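You operate a simulated robot arm through the tools that you are given. There is no shell and no other tool. Be economical: measure what you need, move in short steps, check, and stop when the job is done.

The job below is to be done with a simulated two-armed robot. You get a single attempt, and the scene is never put back.

TASK
Carry the open white sack to the low stack, put one scoop in the white bucket and close the sack.
Fine: use the white scoop and lay it back. Set down upright: white scoop.

It is judged by the outcome, as a careful person would: the job done as asked, and still so three seconds after it is handed in. It fails if anything else is knocked over, pushed out of place, dropped, spilled or broken.

THE ROBOT
Two 7-joint arms with two-finger parallel grippers on one trunk, on a base that drives. Base frame: it is fixed to the floor where the robot stands at the start and does not move with it; the origin is under the middle of the robot, x ahead of it, y to its left, z up; the surface under the hand at the start is at about z = 0.6. Readings come in m, degrees, newtons and seconds.
The left shoulder is at the start at [0.07, 0.134, 1.056], the right one opposite. With the tool pointing down near the work surface each hand reaches from about 0.1 to 0.62 m from the robot's upright axis, wherever it stands, measured 20 degrees to its own side. Places, roughly: beige sack [2, 0.5, 0.25]; blue bucket [3, 0.75, 0.25]; green sack [2.25, 0.5, 0.75]; top of the low stack of sacks [1.2, 0.6, 0.7]; white bucket [1.25, 0.5, 0.75]. Payload 1.57 kg a hand.
The TCP of each hand is the grasp point between the finger pads, 0.03 m short of the fingertips. In the tool frame z runs along the fingers and y along their closing line. Largest opening 0.08 m; finger width 0.017, thickness 0.012; the body of the gripper, 0.04 by 0.082 m, starts 0.08 m behind the TCP.
Orientation is that of the tool frame in the base frame, as a unit quaternion [x, y, z, w]. With the fingers straight down and closing along the base's y, the tool's x points along the base's -x, its y along +y and its z along -z.

THE INTERFACE
- The arms move only by the tool nudge_tool. It takes "left_deltas", "right_deltas" or both (then of equal length, played together; a hand with none holds still); each is a list of rows, each a list of 7 numbers: the shift along the tool's x, y, z in units of 100 mm (1.0 is 100 mm), then the turn, a rotation vector about the tool's x, y, z in units of 45 degrees (1.0 is 45 degrees), then the opening, from 0 (shut) to 1 (fully open). In form: [[dx, dy, dz, ax, ay, az, fingers], ...]. A call has 1 to 12 rows; each row is the pose to reach, as a shift and turn from the pose commanded when the call began, along the tool's axes at that moment. A call with a number of a shift or a turn outside -1 to 1 is refused whole. A row lasts 0.2 s, in which the tool goes at most 0.05 m and 8.6 degrees; a call with a longer step from one row to the next is refused whole, and so is a gripper value outside its range. A pose out of reach is approached as far as the arm can. The call stops where the force on the tool passes 40 N (or 10 N more than at its start, if that is more) or the arm is blocked; 0.2 s more then pass. The fingers move at their own pace (about 0.153 m/s each) and stop on an object; they squeeze with about 29 N. The grip force told is the motor's: it shows also when the fingers shut on nothing. Time passes only in rows, and 0.2 s behind the last, so rows that repeat a pose let the fingers close. The reply holds the time, the measured pose of the TCP, the force on the tool along the base axes, the opening and the grip force, in the units named above and with some noise, with the torque about the TCP (base axes, N m) and any sound that the robot's microphone picked up, and new pictures: "show" is both (left out), scene, wrist or none (wrist: the cameras of the hands that moved).
- Cameras (640 x 400 px; columns grow to the right, rows downward): "scene" is now at [0.1221, 0.0536, 1.2901]; the picture's right is [0.60, -0.80, 0.00], its down [-0.40, -0.31, -0.86] and it looks along [0.69, 0.52, -0.51] (base axes); focal length 214 px, centre (320, 200). "left" rides on the left gripper at [0.072, 0.007, -0.122] in its tool frame; the picture's right is [-0.09, 1.00, 0.00], its down [-0.84, -0.08, -0.54] and it looks along [-0.54, -0.05, 0.84] (tool axes); focal length 238 px, centre (320, 200). "right" rides on the right gripper at [0.072, -0.007, -0.122] in its tool frame; the picture's right is [0.09, 1.00, 0.00], its down [-0.84, 0.08, -0.54] and it looks along [-0.54, 0.05, 0.84] (tool axes); focal length 238 px, centre (320, 200). There is no depth. A picture from a camera that has moved, and an enlarged one, comes with that camera's place and axes in the base frame and with its lens.
- move_column(by): slides the trunk up (or, below 0, down) by that many m; the arms and the scene camera ride with it, the base frame stays. It gives what a move gives, with no picture.
- base_move(legs): drives the robot by 1 to 6 legs, each [ahead, left, turn to the left] in m, m and degrees, along the robot's own axes; the way and the turn of a leg run together, so that a leg with both is an arc; at most 1.5 m and 180 degrees a leg. The arms and the cameras ride along, it lands a little off, and it stops where it bumps. It gives what a move gives, and a new picture of the scene camera.
- turn_head(pan, tilt): turns the head with the scene camera to pan (to the left, within 86 degrees either way) and tilt (down, from -29 to 69), counted from straight ahead of the robot. It gives what a move gives, and a new picture of the scene camera.
- enlarge(camera, box): a new picture of the part [left, top, right, bottom] of that camera's present view, enlarged. No time passes.
- finish_job(): hands the job in; it is judged then, once.

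Go step by step. Nothing tells you exact positions but the pictures and the camera data: compare them with the known pose of the tool, close in by small moves and look again before you grip or let go. The budget is 120 turns and 260 pictures, counting those below and the enlarged ones. Unless the task says otherwise, let go and move clear before handing in, and close with one line.

The tools are called after "Request:" as a command line: name --argument value ..., lists and objects as JSON in quotes. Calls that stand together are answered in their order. nudge_tool: Moves the arms, as the interface text tells. Its arguments: {"type":"object","properties":{"left_deltas":{"type":"array"},"right_deltas":{"type":"array"},"show":{"type":"string","enum":["both","scene","wrist","none"]}},"required":[]} The other tools are called the same way: move_column (by) slides the trunk up or down; base_move (legs) drives the base; turn_head (pan, tilt) turns the head that bears the scene camera; enlarge (camera, box) takes an enlarged picture of a part of a camera's view; finish_job () hands the job in.

At the start:

```text
clock: 0.0
left_eef_pos: [0.3097, 0.4409, 1.1909]
left_ee_rot: [0.0, 1.0, 0.0, 0.0]
left_wrist_force: [1.3, -0.2, 0.3]
left_moment: [0.02, 0.02, -0.01]
left_grip_width: 0.08
left_finger_force: 0.1
right_eef_pos: [0.4333, 0.0309, 1.1009]
right_ee_rot: [0.0, 1.0, 0.0, -0.001]
right_wrist_force: [0.7, 0.4, 0.2]
right_moment: [0.05, 0.01, -0.05]
right_grip_width: 0.0801
right_finger_force: 0.0
trunk travel left (down, up): [-0.63, 0.31]
robot x, y, heading: [-0.0017, 0.0012, -0.2]
head pan, tilt: [37.0, 30.4]
```

scene: 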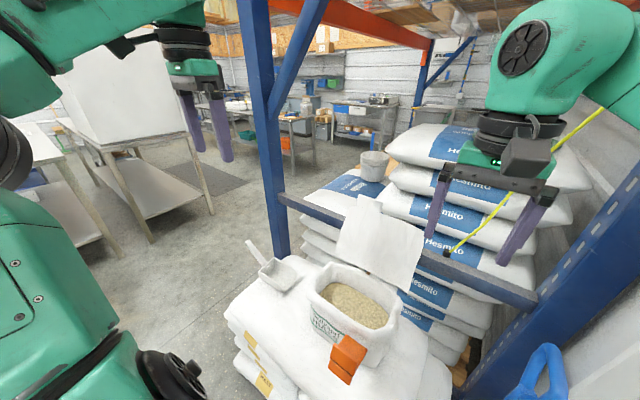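
right: 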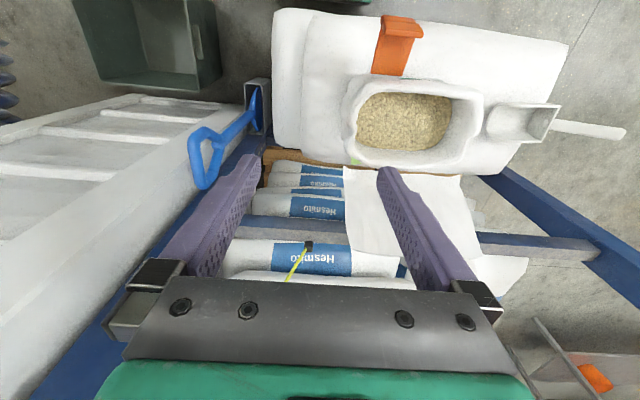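
left: 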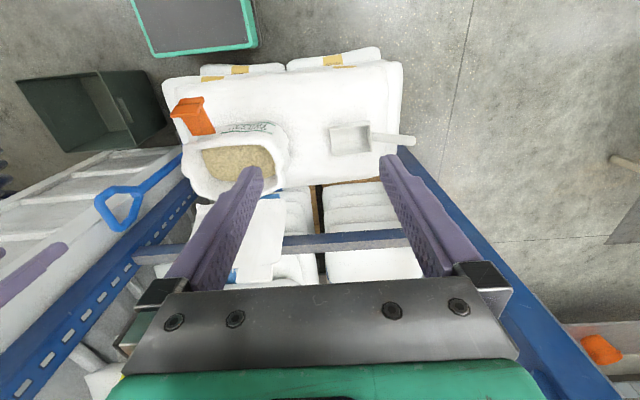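

I see an open white sack on the near stack with an orange clip beside it and a white scoop to its left, and the bucket on the stacks behind a rail. I'll look closer first.

Request:
enlarge --camera "scene" --box '[220, 130, 460, 400]'

Request:
enlarge --camera "right" --box '[240, 0, 640, 290]'

Request:
enlarge --camera "left" --box '[120, 30, 460, 300]'

```text
1.48 times, centred on (340, 265) of scene
camera zoom: at [0.1221, 0.0536, 1.2901], right [0.6, -0.8, 0.0], down [-0.4, -0.31, -0.86], along [0.69, 0.52, -0.51], focal length 318 px, centre (290, 104)
```

zoom: 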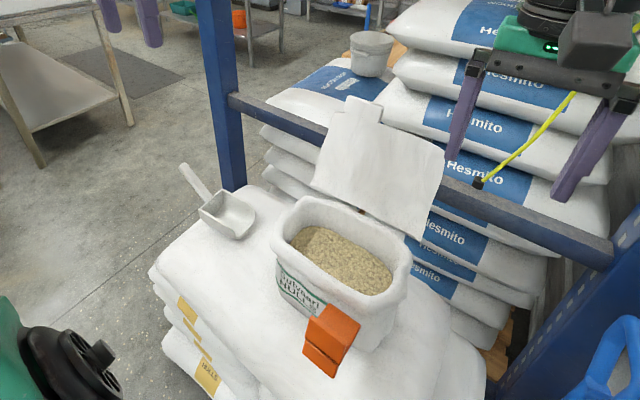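

```text
1.38 times, centred on (440, 145) of right
camera zoom: at [0.3606, 0.0251, 1.222], right [-0.09, 1.0, 0.0], down [0.84, 0.08, 0.54], along [0.54, 0.05, -0.84], focal length 329 px, centre (154, 276)
```

zoom: 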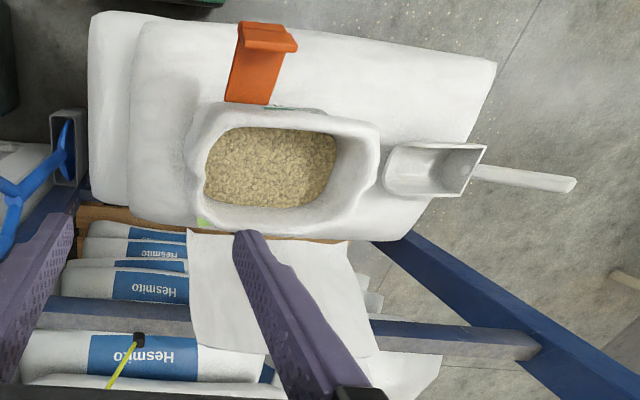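

```text
1.48 times, centred on (290, 165) of left
camera zoom: at [0.2386, 0.4477, 1.3124], right [0.09, 1.0, 0.0], down [0.84, -0.08, 0.54], along [0.54, -0.05, -0.84], focal length 353 px, centre (364, 252)
```

zoom: 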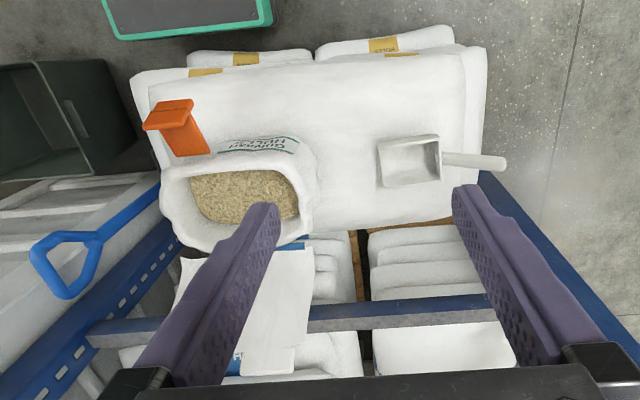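

The scoop comes out near (0.47, 0.51, 0.64) and the sack's contents near (0.50, 0.20, 0.70). I want a view of the bucket, the rail and the floor round them.

Request:
turn_head --pan 25 --tilt 15

Request:
turn_head --pan 65 --tilt 35

Request:
turn_head --pan 0 --tilt 40

```text
clock: 0.8
left_eef_pos: [0.3106, 0.441, 1.1904]
left_ee_rot: [0.0, 1.0, 0.0, 0.0]
left_wrist_force: [1.1, 0.9, 0.0]
left_moment: [-0.03, 0.03, 0.0]
left_grip_width: 0.08
left_finger_force: 0.0
right_eef_pos: [0.4334, 0.0308, 1.1]
right_ee_rot: [-0.001, 1.0, 0.0, 0.0]
right_wrist_force: [0.6, 0.3, -0.9]
right_moment: [0.01, 0.0, 0.02]
right_grip_width: 0.0801
right_finger_force: 0.0
trunk travel left (down, up): [-0.63, 0.31]
robot x, y, heading: [0.0032, -0.004, -0.2]
head pan, tilt: [25.0, 15.0]
camera scene: at [0.1347, 0.0387, 1.3149], right [0.42, -0.91, 0.0], down [-0.24, -0.11, -0.97], along [0.88, 0.41, -0.26], focal length 214 px, centre (320, 200)
```

scene: 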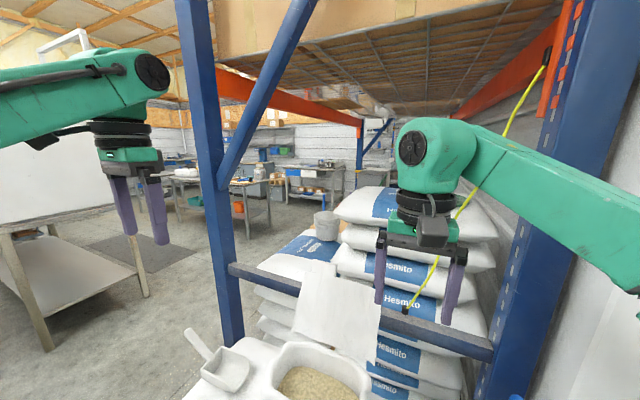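

```text
clock: 1.9
left_eef_pos: [0.3111, 0.4407, 1.1904]
left_ee_rot: [-0.001, 1.0, 0.0, -0.001]
left_wrist_force: [1.0, 0.4, 0.4]
left_moment: [-0.01, -0.03, 0.01]
left_grip_width: 0.0799
left_finger_force: 0.0
right_eef_pos: [0.4334, 0.0312, 1.1007]
right_ee_rot: [0.0, 1.0, 0.0, 0.0]
right_wrist_force: [-0.1, -0.2, 0.0]
right_moment: [0.04, -0.02, 0.0]
right_grip_width: 0.0796
right_finger_force: 0.0
trunk travel left (down, up): [-0.63, 0.31]
robot x, y, heading: [-0.0028, -0.0006, 0.1]
head pan, tilt: [65.0, 35.0]
camera scene: at [0.0874, 0.079, 1.283], right [0.91, -0.42, 0.0], down [-0.24, -0.52, -0.82], along [0.35, 0.74, -0.57], focal length 214 px, centre (320, 200)
```

scene: 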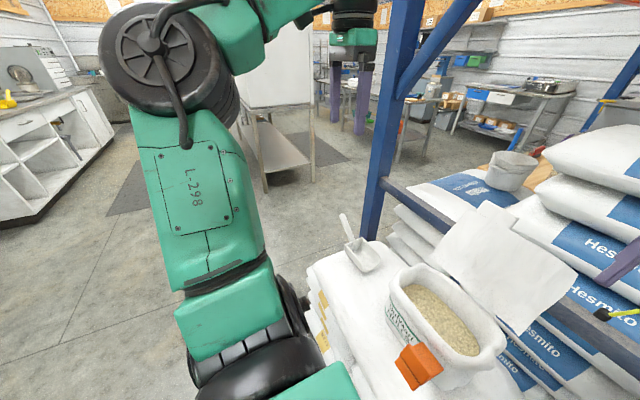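

```text
clock: 3.2
left_eef_pos: [0.3101, 0.4402, 1.1909]
left_ee_rot: [0.0, 1.0, 0.0, 0.0]
left_wrist_force: [-0.4, -0.1, 0.1]
left_moment: [0.01, 0.03, -0.01]
left_grip_width: 0.0803
left_finger_force: 0.0
right_eef_pos: [0.4336, 0.0309, 1.1006]
right_ee_rot: [0.001, 1.0, 0.0, 0.0]
right_wrist_force: [0.2, -0.2, 0.7]
right_moment: [0.01, 0.0, -0.01]
right_grip_width: 0.0799
right_finger_force: 0.0
trunk travel left (down, up): [-0.63, 0.31]
robot x, y, heading: [-0.0034, 0.0019, -0.2]
head pan, tilt: [0.0, 40.0]
camera scene: at [0.1351, -0.0007, 1.2754], right [0.0, -1.0, 0.0], down [-0.64, 0.0, -0.77], along [0.77, 0.0, -0.64], focal length 214 px, centre (320, 200)
```

scene: 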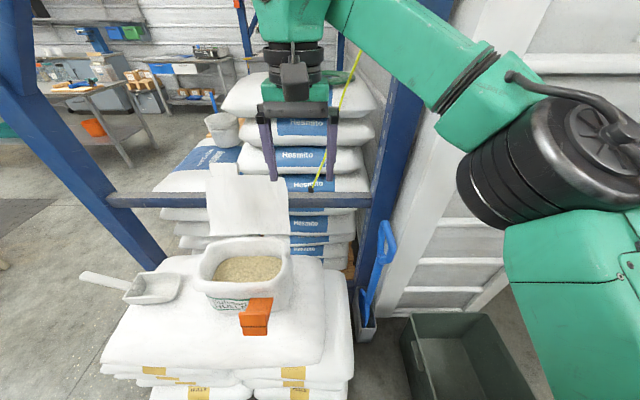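

Request:
enlarge --camera "scene" --box '[180, 150, 320, 350]'

Request:
enlarge --camera "right" --box '[330, 0, 530, 180]'

Request:
enlarge --camera "left" --box '[150, 80, 310, 200]'

Request:
enlarge --camera "left" --box '[300, 100, 440, 180]'

```text
2.00 times, centred on (250, 250) of scene
camera zoom: at [0.1351, -0.0007, 1.2754], right [0.0, -1.0, 0.0], down [-0.64, 0.0, -0.77], along [0.77, 0.0, -0.64], focal length 429 px, centre (460, 100)
```

zoom: 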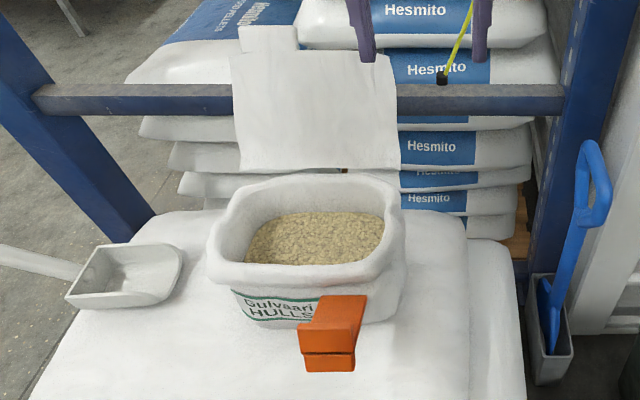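

```text
2.22 times, centred on (430, 90) of right
camera zoom: at [0.3607, 0.025, 1.222], right [-0.09, 1.0, 0.0], down [0.84, 0.08, 0.54], along [0.54, 0.05, -0.84], focal length 530 px, centre (76, 444)
```

zoom: 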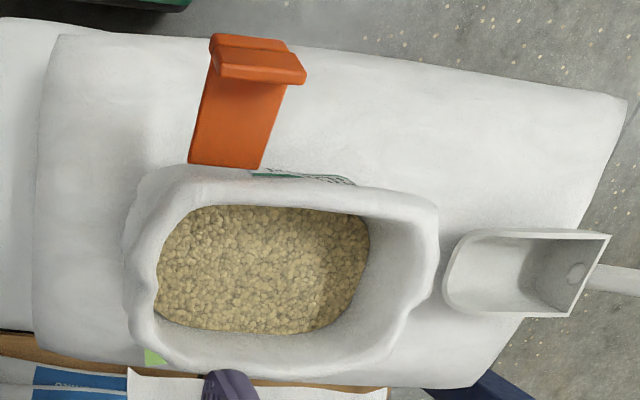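

```text
3.33 times, centred on (230, 140) of left
camera zoom: at [0.2387, 0.4477, 1.3124], right [0.09, 1.0, 0.0], down [0.84, -0.08, 0.54], along [0.54, -0.05, -0.84], focal length 794 px, centre (620, 400)
```

zoom: 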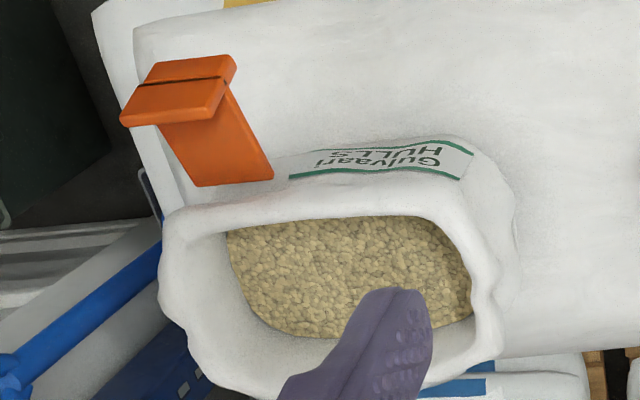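

```text
4.57 times, centred on (370, 140) of left
camera zoom: at [0.2387, 0.4477, 1.3124], right [0.09, 1.0, 0.0], down [0.84, -0.08, 0.54], along [0.54, -0.05, -0.84], focal length 1090 px, centre (91, 474)
```

zoom: 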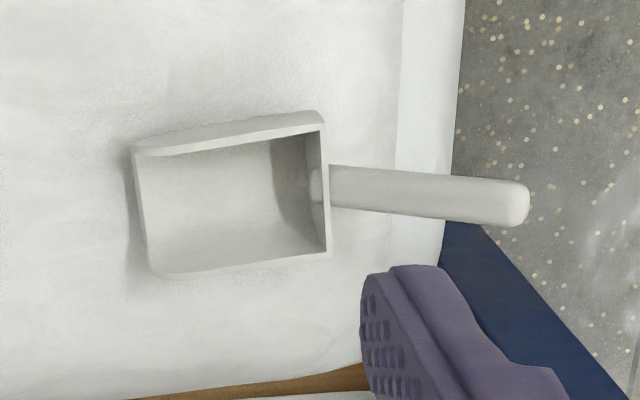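

The white sheet is the sack's own lid, hinged at the back rim (x≈0.545, z≈0.79) and leaning back, and the orange part is a clip at the front rim. Next I lower the trunk and bring both hands over the sack's end rims.

Request:
move_column --by -0.1

Request:
nudge_tool --left_deltas '[[-0.25, -0.25, 0.25, 0, 0, 0, 1], [-0.5, -0.5, 0.5, 0, 0, 0, 1], [-0.75, -0.75, 0.75, 0, 0, 0, 1], [-1, -1, 1, 0, 0, 0, 1]]' --right_deltas '[[-0.08, 0.15, 0, 0, 0, 0, 1], [-0.15, 0.3, 0, 0, 0, 0, 1], [-0.22, 0.45, 0, 0, 0, 0, 1], [-0.3, 0.55, 0, 0, 0, 0, 1]]'

```text
clock: 4.5
left_eef_pos: [0.3095, 0.4401, 1.0894]
left_ee_rot: [0.0, 1.0, 0.0, 0.001]
left_wrist_force: [0.1, -0.4, 0.8]
left_moment: [0.05, 0.0, 0.02]
left_grip_width: 0.0798
left_finger_force: 0.1
right_eef_pos: [0.4335, 0.0311, 0.9996]
right_ee_rot: [0.0, 1.0, 0.001, 0.0]
right_wrist_force: [0.3, 0.3, 0.6]
right_moment: [-0.03, 0.02, 0.02]
right_grip_width: 0.0802
right_finger_force: 0.0
trunk travel left (down, up): [-0.53, 0.41]
robot x, y, heading: [-0.0038, 0.0009, -0.3]
head pan, tilt: [0.0, 40.0]
```

```text
clock: 5.5
left_eef_pos: [0.4108, 0.3406, 0.9878]
left_ee_rot: [-0.001, 1.0, 0.001, 0.0]
left_wrist_force: [0.6, 0.9, 0.3]
left_moment: [0.0, 0.02, 0.0]
left_grip_width: 0.0799
left_finger_force: 0.0
right_eef_pos: [0.4561, 0.0729, 0.9992]
right_ee_rot: [0.0, 1.0, 0.001, 0.0]
right_wrist_force: [0.3, 0.5, 0.5]
right_moment: [0.01, 0.02, -0.01]
right_grip_width: 0.0799
right_finger_force: 0.0
right hand out of reach, approached as far as the arm can: row 4
trunk travel left (down, up): [-0.53, 0.41]
robot x, y, heading: [-0.003, 0.0005, -0.0]
head pan, tilt: [0.0, 40.0]
camera scene: at [0.1366, -0.0021, 1.1752], right [0.0, -1.0, 0.0], down [-0.64, 0.0, -0.77], along [0.77, 0.0, -0.64], focal length 214 px, centre (320, 200)
camera right: at [0.3839, 0.0683, 1.1208], right [-0.09, 1.0, 0.0], down [0.84, 0.08, 0.54], along [0.54, 0.05, -0.84], focal length 238 px, centre (320, 200)
camera left: at [0.3399, 0.3465, 1.1096], right [0.09, 1.0, 0.0], down [0.84, -0.08, 0.54], along [0.54, -0.05, -0.84], focal length 238 px, centre (320, 200)
```

scene: 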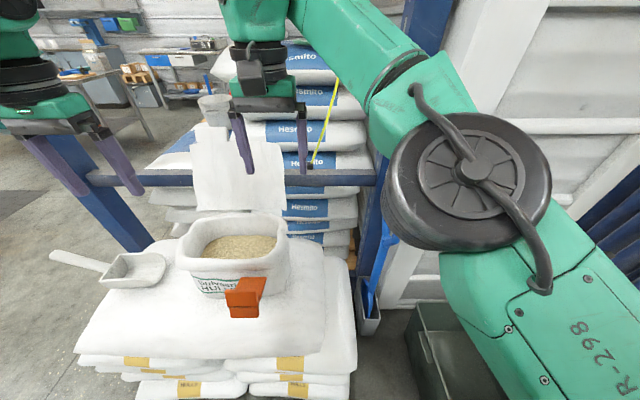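
right: 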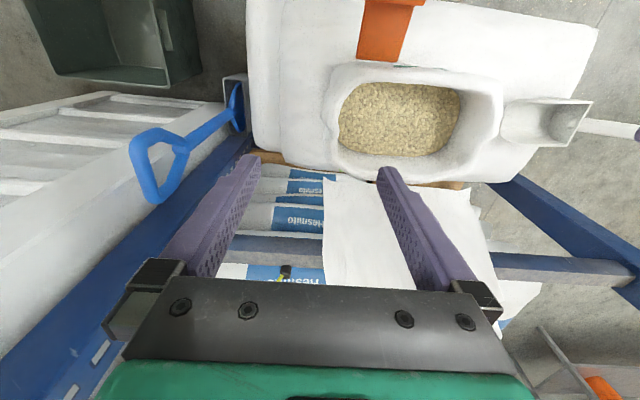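
left: 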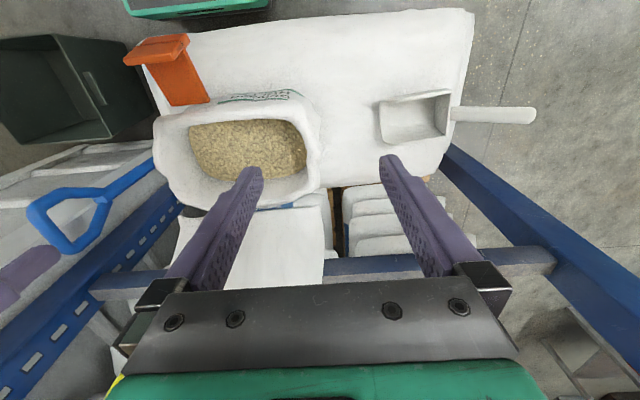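

The right hand can't cross that far inward, so I shift the base to the left to stand in front of the sack.

Request:
base_move --legs '[[0, 0.2, 0]]'

Request:
nudge_tool --left_deltas '[[-0.12, -0.45, 0, 0, 0, 0, 1], [-0.25, -0.9, 0, 0, 0, 0, 1], [-0.35, -1, 0, 0, 0, 0, 1], [-0.4, -1, 0, 0, 0, 0, 1]]' --right_deltas '[[0, -0.45, 0.1, 0, 0, 0, 1], [0, -0.9, 0.1, 0, 0, 0, 1], [0, -1, 0.1, 0, 0, 0, 1], [0, -1, 0.1, 0, 0, 0, 1]]'

```text
clock: 7.1
left_eef_pos: [0.4091, 0.5427, 0.9869]
left_ee_rot: [-0.001, 1.0, 0.0, 0.0]
left_wrist_force: [-0.2, 0.1, -0.1]
left_moment: [-0.02, 0.01, 0.02]
left_grip_width: 0.0798
left_finger_force: 0.1
right_eef_pos: [0.4547, 0.2749, 0.9988]
right_ee_rot: [0.0, 1.0, 0.0, -0.001]
right_wrist_force: [0.1, 0.1, 0.0]
right_moment: [-0.04, -0.01, 0.02]
right_grip_width: 0.08
right_finger_force: 0.1
trunk travel left (down, up): [-0.53, 0.41]
robot x, y, heading: [-0.0006, 0.197, 0.2]
head pan, tilt: [0.0, 40.0]
camera scene: at [0.1349, 0.1998, 1.1754], right [0.0, -1.0, 0.0], down [-0.64, 0.0, -0.77], along [0.77, 0.0, -0.64], focal length 214 px, centre (320, 200)
```

scene: 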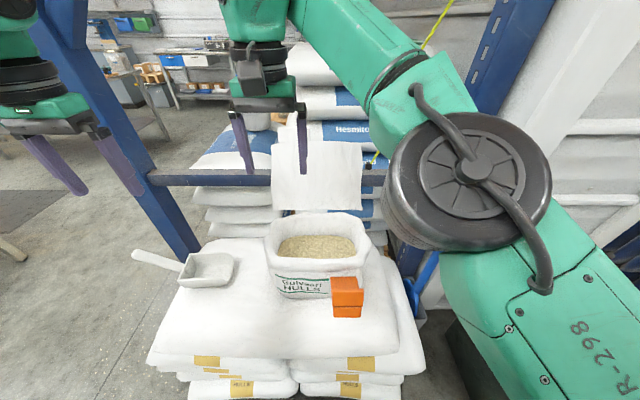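

```text
clock: 8.1
left_eef_pos: [0.4495, 0.4419, 0.9883]
left_ee_rot: [0.001, 1.0, 0.0, 0.001]
left_wrist_force: [0.0, 1.0, 0.4]
left_moment: [0.0, -0.01, -0.02]
left_grip_width: 0.0801
left_finger_force: 0.1
right_eef_pos: [0.4566, 0.1737, 0.9875]
right_ee_rot: [0.001, 1.0, 0.001, 0.0]
right_wrist_force: [0.4, -0.4, -0.1]
right_moment: [-0.01, 0.02, 0.02]
right_grip_width: 0.08
right_finger_force: 0.1
trunk travel left (down, up): [-0.53, 0.41]
robot x, y, heading: [0.0012, 0.203, -0.2]
head pan, tilt: [0.0, 40.0]
camera scene: at [0.1351, 0.1992, 1.1754], right [0.0, -1.0, 0.0], down [-0.64, 0.0, -0.77], along [0.77, 0.0, -0.64], focal length 214 px, centre (320, 200)
camera right: at [0.3828, 0.1685, 1.1095], right [-0.09, 1.0, 0.0], down [0.84, 0.08, 0.54], along [0.54, 0.05, -0.84], focal length 238 px, centre (320, 200)
camera left: at [0.3781, 0.4483, 1.1107], right [0.09, 1.0, 0.0], down [0.84, -0.08, 0.54], along [0.54, -0.05, -0.84], focal length 238 px, centre (320, 200)
```

scene: 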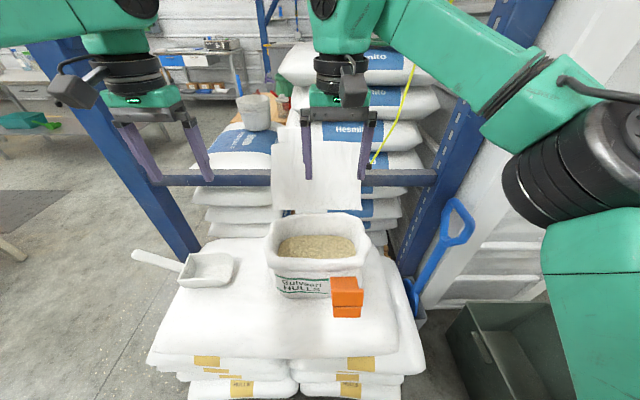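
right: 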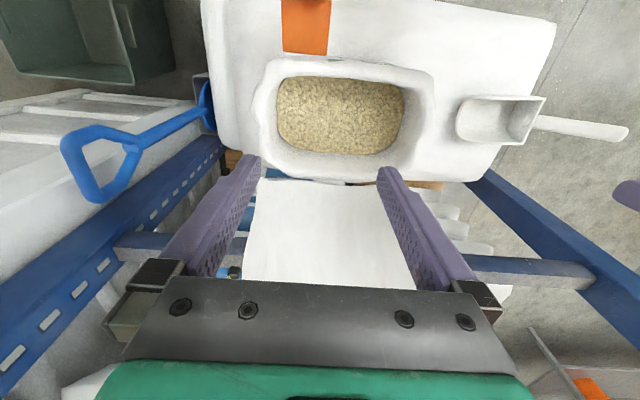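
left: 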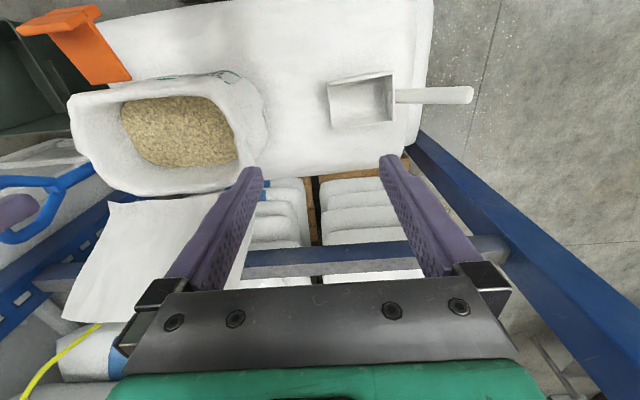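

Request:
enlarge --camera "right" --box '[240, 0, 460, 190]'

Request:
enlarge --camera "left" --box '[10, 0, 290, 210]'

Request:
enlarge --camera "scene" --box '[240, 110, 400, 330]'

```text
2.11 times, centred on (350, 95) of right
camera zoom: at [0.3828, 0.1685, 1.1095], right [-0.09, 1.0, 0.0], down [0.84, 0.08, 0.54], along [0.54, 0.05, -0.84], focal length 502 px, centre (257, 421)
```

zoom: 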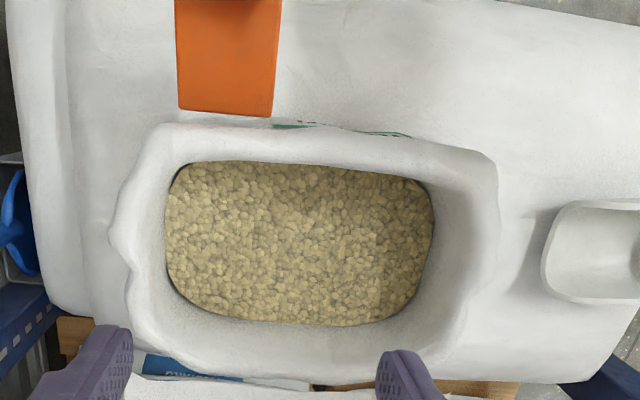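

```text
1.90 times, centred on (150, 105) of left
camera zoom: at [0.3781, 0.4483, 1.1107], right [0.09, 1.0, 0.0], down [0.84, -0.08, 0.54], along [0.54, -0.05, -0.84], focal length 454 px, centre (644, 381)
```

zoom: 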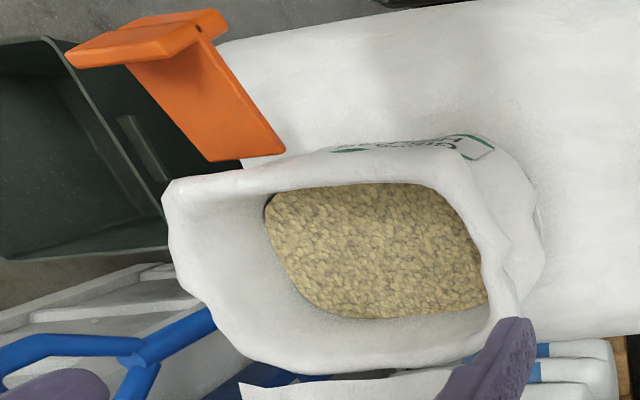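

```text
1.82 times, centred on (320, 220) of scene
camera zoom: at [0.1351, 0.1992, 1.1754], right [0.0, -1.0, 0.0], down [-0.64, 0.0, -0.77], along [0.77, 0.0, -0.64], focal length 390 px, centre (320, 164)
```

zoom: 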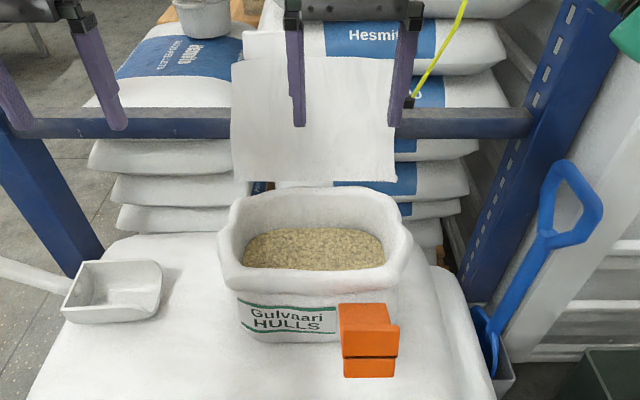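

Rim ends measure about y = 0.313 (left) and y = 0.093 (right), z ≈ 0.78. I bring both hands down above them.

Request:
nudge_tool --left_deltas '[[-0.03, -0.3, 0.25, 0, 0, 0, 1], [-0.06, -0.6, 0.5, 0, 0, 0, 1], [-0.08, -0.85, 0.75, 0, 0, 0, 1], [-0.1, -1, 0.95, 0, 0, 0, 1]]' --right_deltas '[[0, -0.25, 0.25, 0, 0, 0, 1], [0, -0.5, 0.5, 0, 0, 0, 1], [0, -0.75, 0.75, 0, 0, 0, 1], [0, -0.8, 0.95, 0, 0, 0, 1]]' --show "none"

Request:
nudge_tool --left_deltas '[[0, -0.28, 0, 0, 0, 0, 1], [0, -0.28, 0.2, 0, 0, 0, 1]]' --right_deltas '[[0, 0, 0, 0, 0, 0, 1], [0, 0, 0.2, 0, 0, 0, 1]]'

```text
clock: 9.1
left_eef_pos: [0.4587, 0.3428, 0.8923]
left_ee_rot: [-0.001, 1.0, -0.001, -0.001]
left_wrist_force: [-0.5, -0.5, 0.0]
left_moment: [0.0, 0.02, -0.02]
left_grip_width: 0.0797
left_finger_force: 0.0
right_eef_pos: [0.4566, 0.0955, 0.8931]
right_ee_rot: [0.0, 1.0, 0.0, 0.0]
right_wrist_force: [0.1, 0.4, -0.3]
right_moment: [0.02, 0.01, -0.01]
right_grip_width: 0.0799
right_finger_force: 0.1
trunk travel left (down, up): [-0.53, 0.41]
robot x, y, heading: [-0.0019, 0.2012, 0.2]
head pan, tilt: [0.0, 40.0]
```

```text
clock: 9.7
left_eef_pos: [0.4606, 0.3145, 0.8738]
left_ee_rot: [-0.001, 1.0, 0.0, 0.0]
left_wrist_force: [-0.8, -0.2, -1.0]
left_moment: [0.0, -0.01, 0.02]
left_grip_width: 0.08
left_finger_force: 0.1
right_eef_pos: [0.4562, 0.0956, 0.8738]
right_ee_rot: [-0.001, 1.0, 0.001, 0.0]
right_wrist_force: [-0.2, -0.1, -0.5]
right_moment: [-0.01, 0.02, 0.0]
right_grip_width: 0.08
right_finger_force: 0.1
trunk travel left (down, up): [-0.53, 0.41]
robot x, y, heading: [-0.0029, 0.2019, -0.0]
head pan, tilt: [0.0, 40.0]
camera scene: at [0.1354, 0.1999, 1.1754], right [0.0, -1.0, 0.0], down [-0.64, 0.0, -0.77], along [0.77, 0.0, -0.64], focal length 214 px, centre (320, 200)
camera right: at [0.3832, 0.0908, 0.9949], right [-0.09, 1.0, 0.0], down [0.84, 0.08, 0.54], along [0.54, 0.05, -0.84], focal length 238 px, centre (320, 200)
camera left: at [0.3883, 0.321, 0.9963], right [0.09, 1.0, 0.0], down [0.84, -0.08, 0.54], along [0.54, -0.05, -0.84], focal length 238 px, centre (320, 200)
```

scene: 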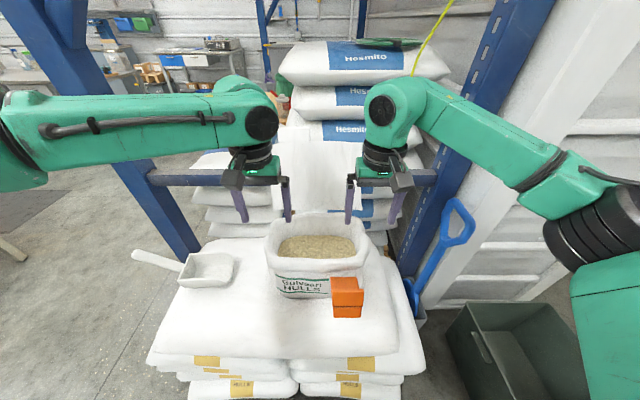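
right: 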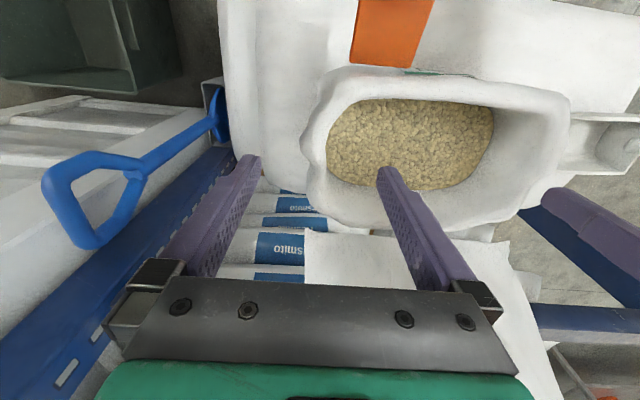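
left: 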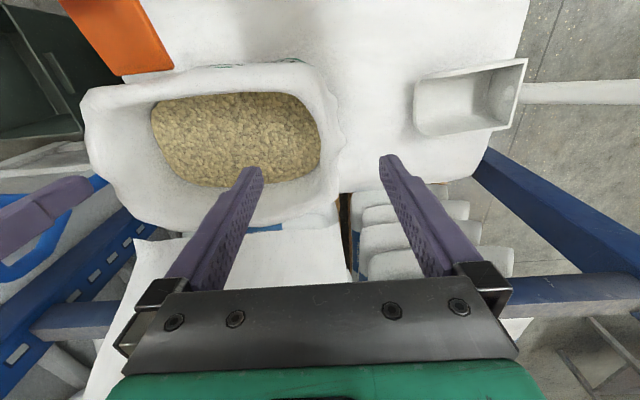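

Request:
enlarge --camera "left" --box '[220, 40, 420, 220]'

Request:
enlarge --camera "right" --box '[240, 60, 420, 240]'

Request:
enlarge --camera "scene" --box '[220, 160, 420, 320]'

```text
2.22 times, centred on (320, 130) of left
camera zoom: at [0.3883, 0.321, 0.9963], right [0.09, 1.0, 0.0], down [0.84, -0.08, 0.54], along [0.54, -0.05, -0.84], focal length 530 px, centre (320, 356)
```

zoom: 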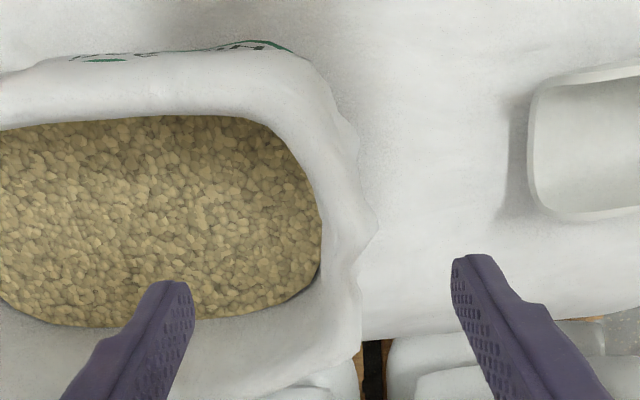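

```text
2.22 times, centred on (330, 150) of right
camera zoom: at [0.3832, 0.0908, 0.9949], right [-0.09, 1.0, 0.0], down [0.84, 0.08, 0.54], along [0.54, 0.05, -0.84], focal length 530 px, centre (298, 311)
```

zoom: 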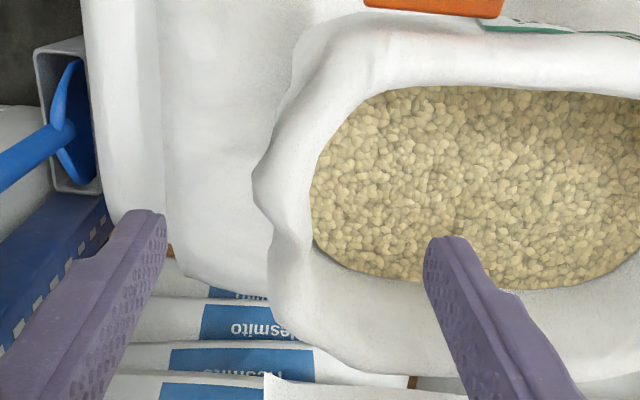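

```text
2.50 times, centred on (320, 240) of scene
camera zoom: at [0.1354, 0.1999, 1.1754], right [0.0, -1.0, 0.0], down [-0.64, 0.0, -0.77], along [0.77, 0.0, -0.64], focal length 536 px, centre (320, 100)
```

zoom: 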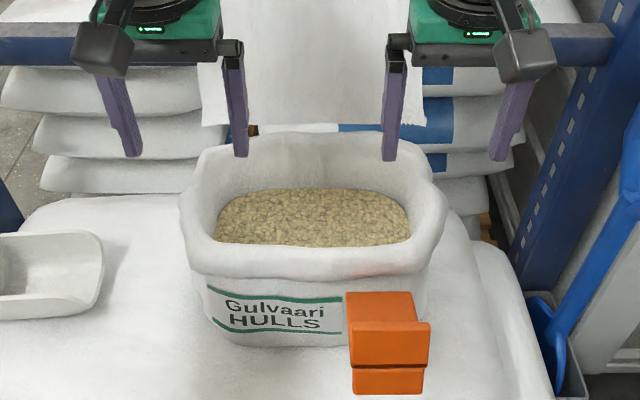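

Both walls lie between the fingers. I go down over the rims and look again before gripping.

Request:
nudge_tool --left_deltas '[[0, 0.02, 0.4, 0, 0, 0, 1], [0, 0.02, 0.7, 0, 0, 0, 1], [0, 0.02, 0.9, 0, 0, 0, 1], [0, 0.02, 1.0, 0, 0, 0, 1]]' --right_deltas '[[0, -0.03, 0.4, 0, 0, 0, 1], [0, -0.03, 0.7, 0, 0, 0, 1], [0, -0.03, 0.9, 0, 0, 0, 1], [0, -0.03, 1.0, 0, 0, 0, 1]]'

```text
clock: 10.7
left_eef_pos: [0.4584, 0.3144, 0.7741]
left_ee_rot: [-0.001, 1.0, 0.0, 0.0]
left_wrist_force: [0.7, -0.1, 0.1]
left_moment: [0.01, 0.0, 0.01]
left_grip_width: 0.0801
left_finger_force: 0.1
right_eef_pos: [0.4546, 0.0937, 0.7743]
right_ee_rot: [-0.001, 1.0, 0.0, 0.0]
right_wrist_force: [-0.5, -0.3, -0.1]
right_moment: [0.0, -0.03, 0.01]
right_grip_width: 0.08
right_finger_force: 0.0
trunk travel left (down, up): [-0.53, 0.41]
robot x, y, heading: [0.0021, 0.2026, 0.1]
head pan, tilt: [0.0, 40.0]
camera scene: at [0.1352, 0.1996, 1.1754], right [0.0, -1.0, 0.0], down [-0.64, 0.0, -0.77], along [0.77, 0.0, -0.64], focal length 214 px, centre (320, 200)
camera right: at [0.3824, 0.0876, 0.8955], right [-0.09, 1.0, 0.0], down [0.84, 0.08, 0.54], along [0.54, 0.05, -0.84], focal length 238 px, centre (320, 200)
camera left: at [0.3883, 0.322, 0.8957], right [0.09, 1.0, 0.0], down [0.84, -0.08, 0.54], along [0.54, -0.05, -0.84], focal length 238 px, centre (320, 200)
```

scene: 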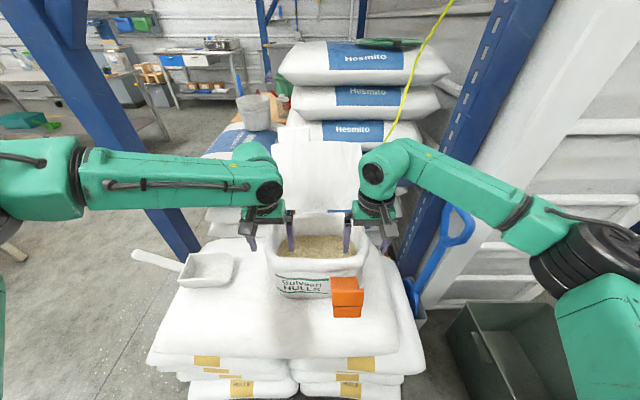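
right: 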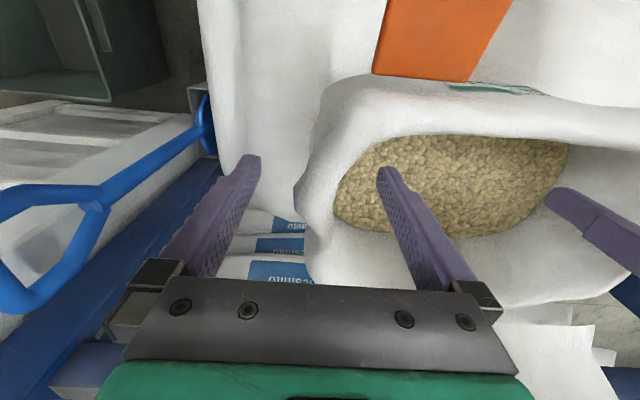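
left: 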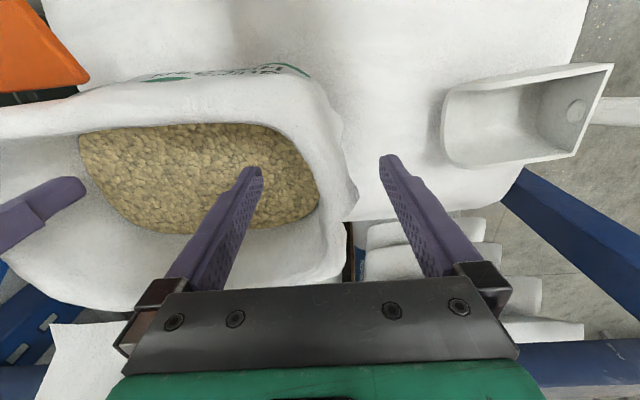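

Request:
nudge_tool --left_deltas '[[0, 0, 0.12, 0, 0, 0, 1], [0, 0, 0.22, 0, 0, 0, 1]]' --right_deltas '[[0, 0, 0.12, 0, 0, 0, 1], [0, 0, 0.22, 0, 0, 0, 1]]' --show "none"

Request:
enlarge --camera "scene" --box '[220, 160, 420, 320]'

Request:
enlarge --camera "left" --box '[200, 60, 460, 260]'

```text
clock: 11.3
left_eef_pos: [0.4592, 0.315, 0.7514]
left_ee_rot: [-0.001, 1.0, 0.0, 0.0]
left_wrist_force: [0.0, -0.7, 0.5]
left_moment: [-0.02, 0.03, 0.06]
left_grip_width: 0.0803
left_finger_force: 0.1
right_eef_pos: [0.4562, 0.0915, 0.7521]
right_ee_rot: [-0.001, 1.0, 0.0, 0.0]
right_wrist_force: [-0.4, -0.3, 0.7]
right_moment: [0.0, -0.02, 0.01]
right_grip_width: 0.0799
right_finger_force: 0.1
trunk travel left (down, up): [-0.53, 0.41]
robot x, y, heading: [-0.0009, 0.1986, -0.3]
head pan, tilt: [0.0, 40.0]
```

```text
2.50 times, centred on (320, 240) of scene
camera zoom: at [0.1351, 0.1996, 1.1754], right [0.0, -1.0, 0.0], down [-0.64, 0.0, -0.77], along [0.77, 0.0, -0.64], focal length 536 px, centre (320, 100)
```

zoom: 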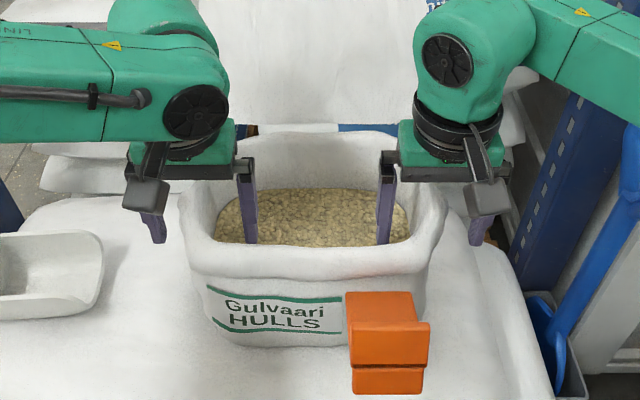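

```text
2.00 times, centred on (330, 160) of left
camera zoom: at [0.3875, 0.3221, 0.8731], right [0.09, 1.0, 0.0], down [0.84, -0.08, 0.54], along [0.54, -0.05, -0.84], focal length 477 px, centre (300, 280)
```

zoom: 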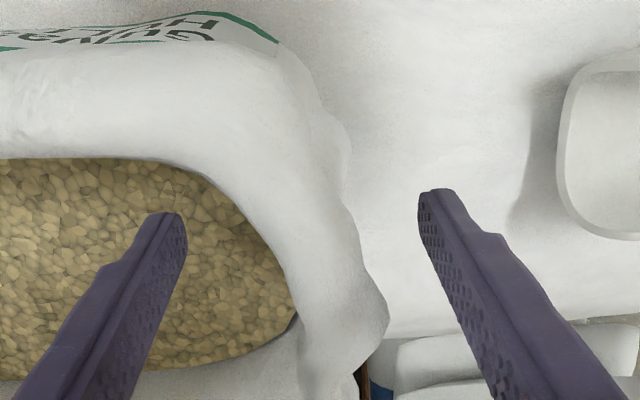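

The fingers straddle the walls with the tips just above the hulls, so I close both grippers.

Request:
nudge_tool --left_deltas '[[0, 0, 0, 0, 0, 0, 0.6], [0, 0, 0, 0, 0, 0, 0.2], [0, 0, 0, 0, 0, 0, 0], [0, 0, 0, 0, 0, 0, 0]]' --right_deltas '[[0, 0, 0, 0, 0, 0, 0.6], [0, 0, 0, 0, 0, 0, 0.2], [0, 0, 0, 0, 0, 0, 0], [0, 0, 0, 0, 0, 0, 0]]'

```text
clock: 12.3
left_eef_pos: [0.4593, 0.3181, 0.7509]
left_ee_rot: [-0.001, 1.0, 0.001, -0.001]
left_wrist_force: [3.2, 27.8, 0.6]
left_moment: [-1.03, 0.36, 0.36]
left_grip_width: 0.0141
left_finger_force: 28.7
right_eef_pos: [0.4558, 0.0915, 0.7521]
right_ee_rot: [0.001, 1.0, -0.002, 0.0]
right_wrist_force: [-2.4, -20.4, 0.9]
right_moment: [1.11, -0.33, 0.46]
right_grip_width: 0.014
right_finger_force: 29.4
trunk travel left (down, up): [-0.53, 0.41]
robot x, y, heading: [-0.003, 0.1993, 0.3]
head pan, tilt: [0.0, 40.0]
camera scene: at [0.1347, 0.2009, 1.1755], right [0.0, -1.0, 0.0], down [-0.64, 0.0, -0.77], along [0.77, 0.0, -0.64], focal length 214 px, centre (320, 200)
camera right: at [0.3832, 0.0871, 0.8739], right [-0.09, 1.0, 0.0], down [0.84, 0.08, 0.54], along [0.54, 0.05, -0.84], focal length 238 px, centre (320, 200)
camera left: at [0.3877, 0.3243, 0.8733], right [0.09, 1.0, 0.0], down [0.84, -0.08, 0.54], along [0.54, -0.05, -0.84], focal length 238 px, centre (320, 200)
```

scene: 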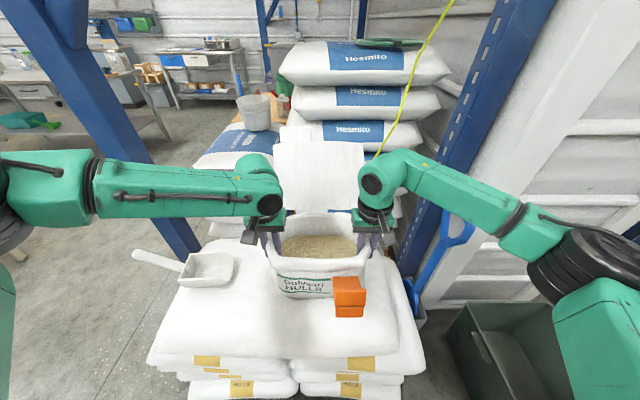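
right: 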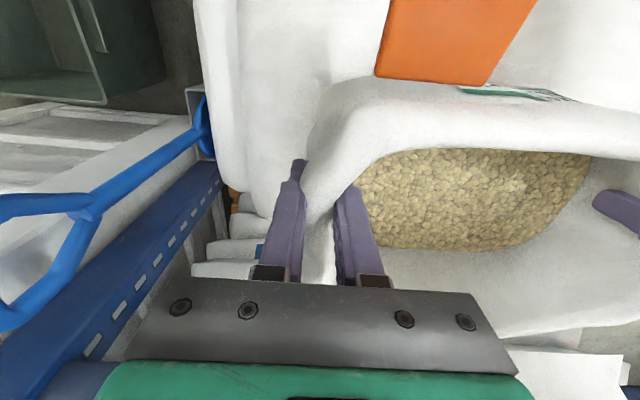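
left: 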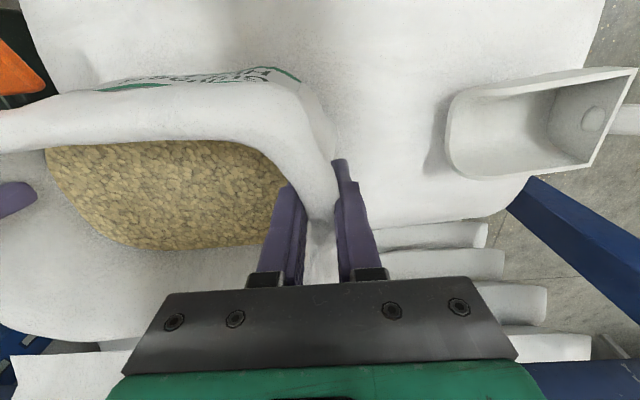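

Both walls are gripped, but the hands pull each other inward; I relieve that by a few mm and then lift a little.

Request:
nudge_tool --left_deltas '[[0, 0.05, 0, 0, 0, 0, 0], [0, 0.06, 0, 0, 0, 0, 0]]' --right_deltas '[[0, -0.05, 0, 0, 0, 0, 0], [0, -0.06, 0, 0, 0, 0, 0]]' --show "none"

```text
clock: 13.1
left_eef_pos: [0.4603, 0.3174, 0.75]
left_ee_rot: [0.003, 1.0, -0.007, -0.001]
left_wrist_force: [1.7, -6.4, -0.3]
left_moment: [1.68, -0.06, 0.32]
left_grip_width: 0.0143
left_finger_force: 28.7
right_eef_pos: [0.4556, 0.0905, 0.7526]
right_ee_rot: [-0.005, 1.0, 0.005, 0.0]
right_wrist_force: [2.0, 6.4, -0.3]
right_moment: [-1.67, 0.49, -0.15]
right_grip_width: 0.0143
right_finger_force: 29.7
trunk travel left (down, up): [-0.53, 0.41]
robot x, y, heading: [0.0031, 0.2, 0.4]
head pan, tilt: [0.0, 40.0]
stopped in row 2 (right hand): the force on the tool passed its limit at 42 N (the readings are from after the stop); the commanded pose is now the measured one
```

Request:
move_column --by 0.03

Request:
enlarge --camera "scene" --box '[160, 120, 480, 340]'

```text
clock: 13.9
left_eef_pos: [0.4611, 0.3165, 0.7797]
left_ee_rot: [0.003, 1.0, -0.005, -0.001]
left_wrist_force: [0.9, -8.7, -8.0]
left_moment: [1.73, 0.26, 0.34]
left_grip_width: 0.0141
left_finger_force: 28.8
right_eef_pos: [0.456, 0.0907, 0.7821]
right_ee_rot: [-0.004, 1.0, 0.006, -0.001]
right_wrist_force: [-1.2, 8.1, -8.2]
right_moment: [-1.71, 0.12, -0.09]
right_grip_width: 0.0144
right_finger_force: 28.5
trunk travel left (down, up): [-0.56, 0.38]
robot x, y, heading: [0.0024, 0.2012, 0.1]
head pan, tilt: [0.0, 40.0]
```

```text
1.82 times, centred on (320, 230) of scene
camera zoom: at [0.1382, 0.1995, 1.205], right [0.0, -1.0, 0.0], down [-0.65, 0.0, -0.76], along [0.76, 0.0, -0.65], focal length 390 px, centre (320, 146)
```

zoom: 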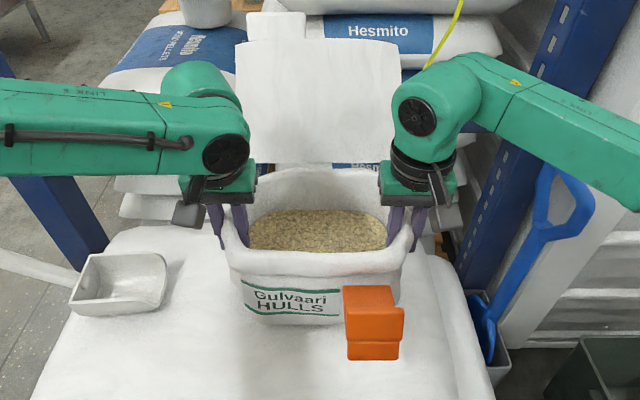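

Lifted cleanly: about 8 N on each hand, so around 1.65 kg in all, with lid and clip still on. I raise it further, back off and drive left round the rack.

Request:
move_column --by 0.17

Request:
base_move --legs '[[-0.25, 0, 0], [0, 1.05, 0]]'

```text
clock: 15.8
left_eef_pos: [0.4617, 0.3168, 0.9509]
left_ee_rot: [0.004, 1.0, -0.005, -0.001]
left_wrist_force: [1.1, -10.1, -8.2]
left_moment: [1.72, 0.24, 0.32]
left_grip_width: 0.0142
left_finger_force: 29.4
right_eef_pos: [0.457, 0.0906, 0.9515]
right_ee_rot: [-0.006, 1.0, 0.006, -0.001]
right_wrist_force: [-0.5, 10.3, -7.6]
right_moment: [-1.64, 0.14, -0.14]
right_grip_width: 0.0143
right_finger_force: 28.7
trunk travel left (down, up): [-0.73, 0.21]
robot x, y, heading: [-0.0005, 0.1972, 0.3]
head pan, tilt: [0.0, 40.0]
```

```text
clock: 22.7
left_eef_pos: [0.2055, 1.3807, 0.9503]
left_ee_rot: [0.001, 1.0, -0.005, 0.0]
left_wrist_force: [0.3, -11.6, -8.0]
left_moment: [1.69, 0.2, 0.36]
left_grip_width: 0.0143
left_finger_force: 28.9
right_eef_pos: [0.2008, 1.1544, 0.9511]
right_ee_rot: [-0.006, 1.0, 0.005, 0.001]
right_wrist_force: [0.6, 12.6, -7.4]
right_moment: [-1.64, 0.16, -0.11]
right_grip_width: 0.0142
right_finger_force: 29.0
trunk travel left (down, up): [-0.73, 0.21]
robot x, y, heading: [-0.2578, 1.2631, 0.2]
head pan, tilt: [0.0, 40.0]
camera scene: at [-0.1174, 1.2618, 1.3751], right [0.01, -1.0, 0.0], down [-0.64, 0.0, -0.76], along [0.76, 0.0, -0.64], focal length 214 px, centre (320, 200)
```

scene: 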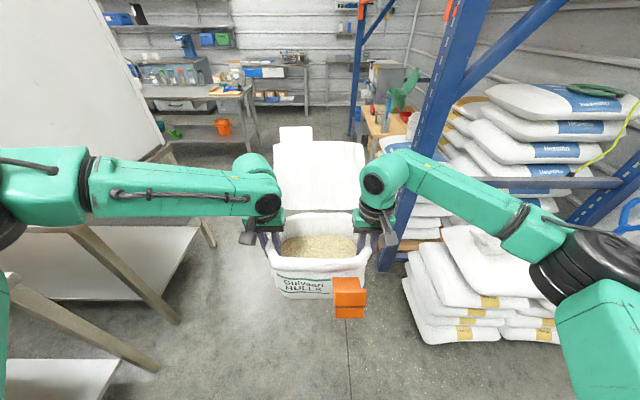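

Request:
base_move --legs '[[0, 0, -90], [-0.2, 0, 0], [0, 1.3, 0]]'

```text
clock: 32.1
left_eef_pos: [0.7154, 0.9955, 0.9487]
left_ee_rot: [0.716, 0.698, -0.005, -0.008]
left_wrist_force: [-9.0, -4.2, -12.9]
left_moment: [-0.43, -1.55, -0.23]
left_grip_width: 0.0149
left_finger_force: 28.9
right_eef_pos: [0.4883, 1.0036, 0.9481]
right_ee_rot: [0.709, 0.705, 0.007, -0.006]
right_wrist_force: [-1.3, 3.7, -5.0]
right_moment: [0.93, -0.08, -0.49]
right_grip_width: 0.0145
right_finger_force: 29.1
trunk travel left (down, up): [-0.73, 0.21]
robot x, y, heading: [0.6081, 1.4563, -90.5]
head pan, tilt: [0.0, 40.0]
stopped in leg 3: the force on the tool passed its limit at 47 N (the readings are from after the stop); the commanded pose is now the measured one
camera scene: at [0.604, 1.3167, 1.375], right [-1.0, 0.01, 0.0], down [0.01, 0.64, -0.76], along [0.0, -0.76, -0.64], focal length 214 px, centre (320, 200)
```

scene: 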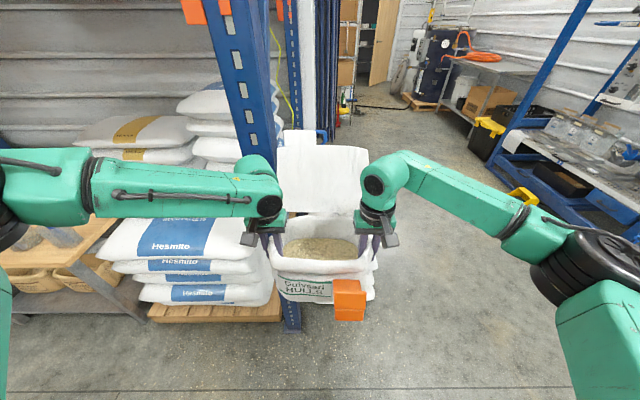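

The lid's edge touched the rack post, which stands at about (0.79, 0.83). I slide off it, back away further and then look before going on.

Request:
base_move --legs '[[0, -0.08, 0], [-0.2, 0, 0]]'

Request:
enlarge --camera "scene" --box '[160, 120, 480, 340]'

```text
clock: 34.3
left_eef_pos: [0.6402, 1.1965, 0.9473]
left_ee_rot: [0.714, 0.7, -0.005, -0.008]
left_wrist_force: [-4.8, 4.7, -14.2]
left_moment: [0.43, -1.71, -0.23]
left_grip_width: 0.0147
left_finger_force: 28.9
right_eef_pos: [0.4143, 1.2044, 0.9495]
right_ee_rot: [0.71, 0.704, 0.006, -0.004]
right_wrist_force: [5.1, -4.4, -1.6]
right_moment: [-0.16, 0.33, -0.54]
right_grip_width: 0.0143
right_finger_force: 28.8
trunk travel left (down, up): [-0.73, 0.21]
robot x, y, heading: [0.5315, 1.6611, -90.5]
head pan, tilt: [0.0, 40.0]
camera scene: at [0.5295, 1.5172, 1.3748], right [-1.0, 0.01, 0.0], down [0.0, 0.65, -0.76], along [-0.01, -0.76, -0.65], focal length 214 px, centre (320, 200)
```

scene: 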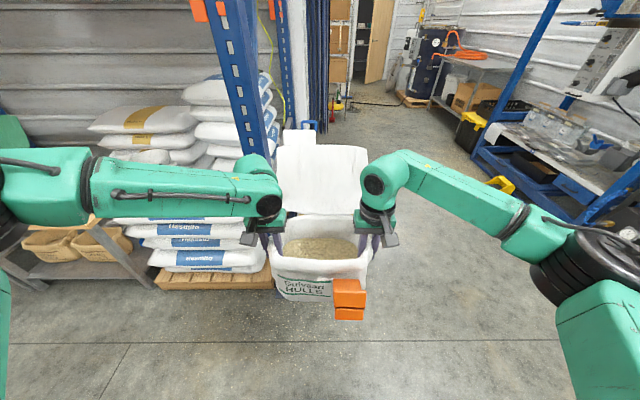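

```text
1.82 times, centred on (320, 230) of scene
camera zoom: at [0.5295, 1.5172, 1.3748], right [-1.0, 0.01, 0.0], down [0.0, 0.65, -0.76], along [-0.01, -0.76, -0.65], focal length 390 px, centre (320, 146)
```

zoom: 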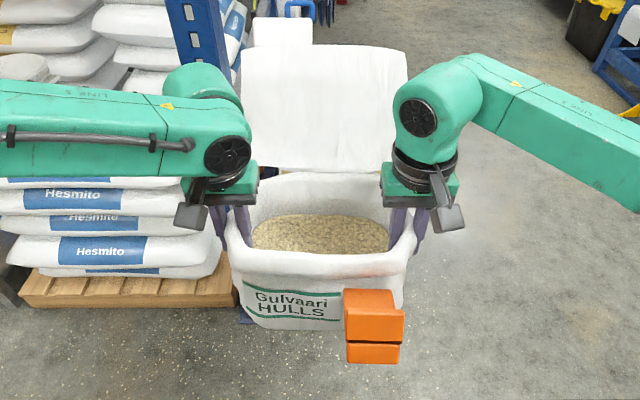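

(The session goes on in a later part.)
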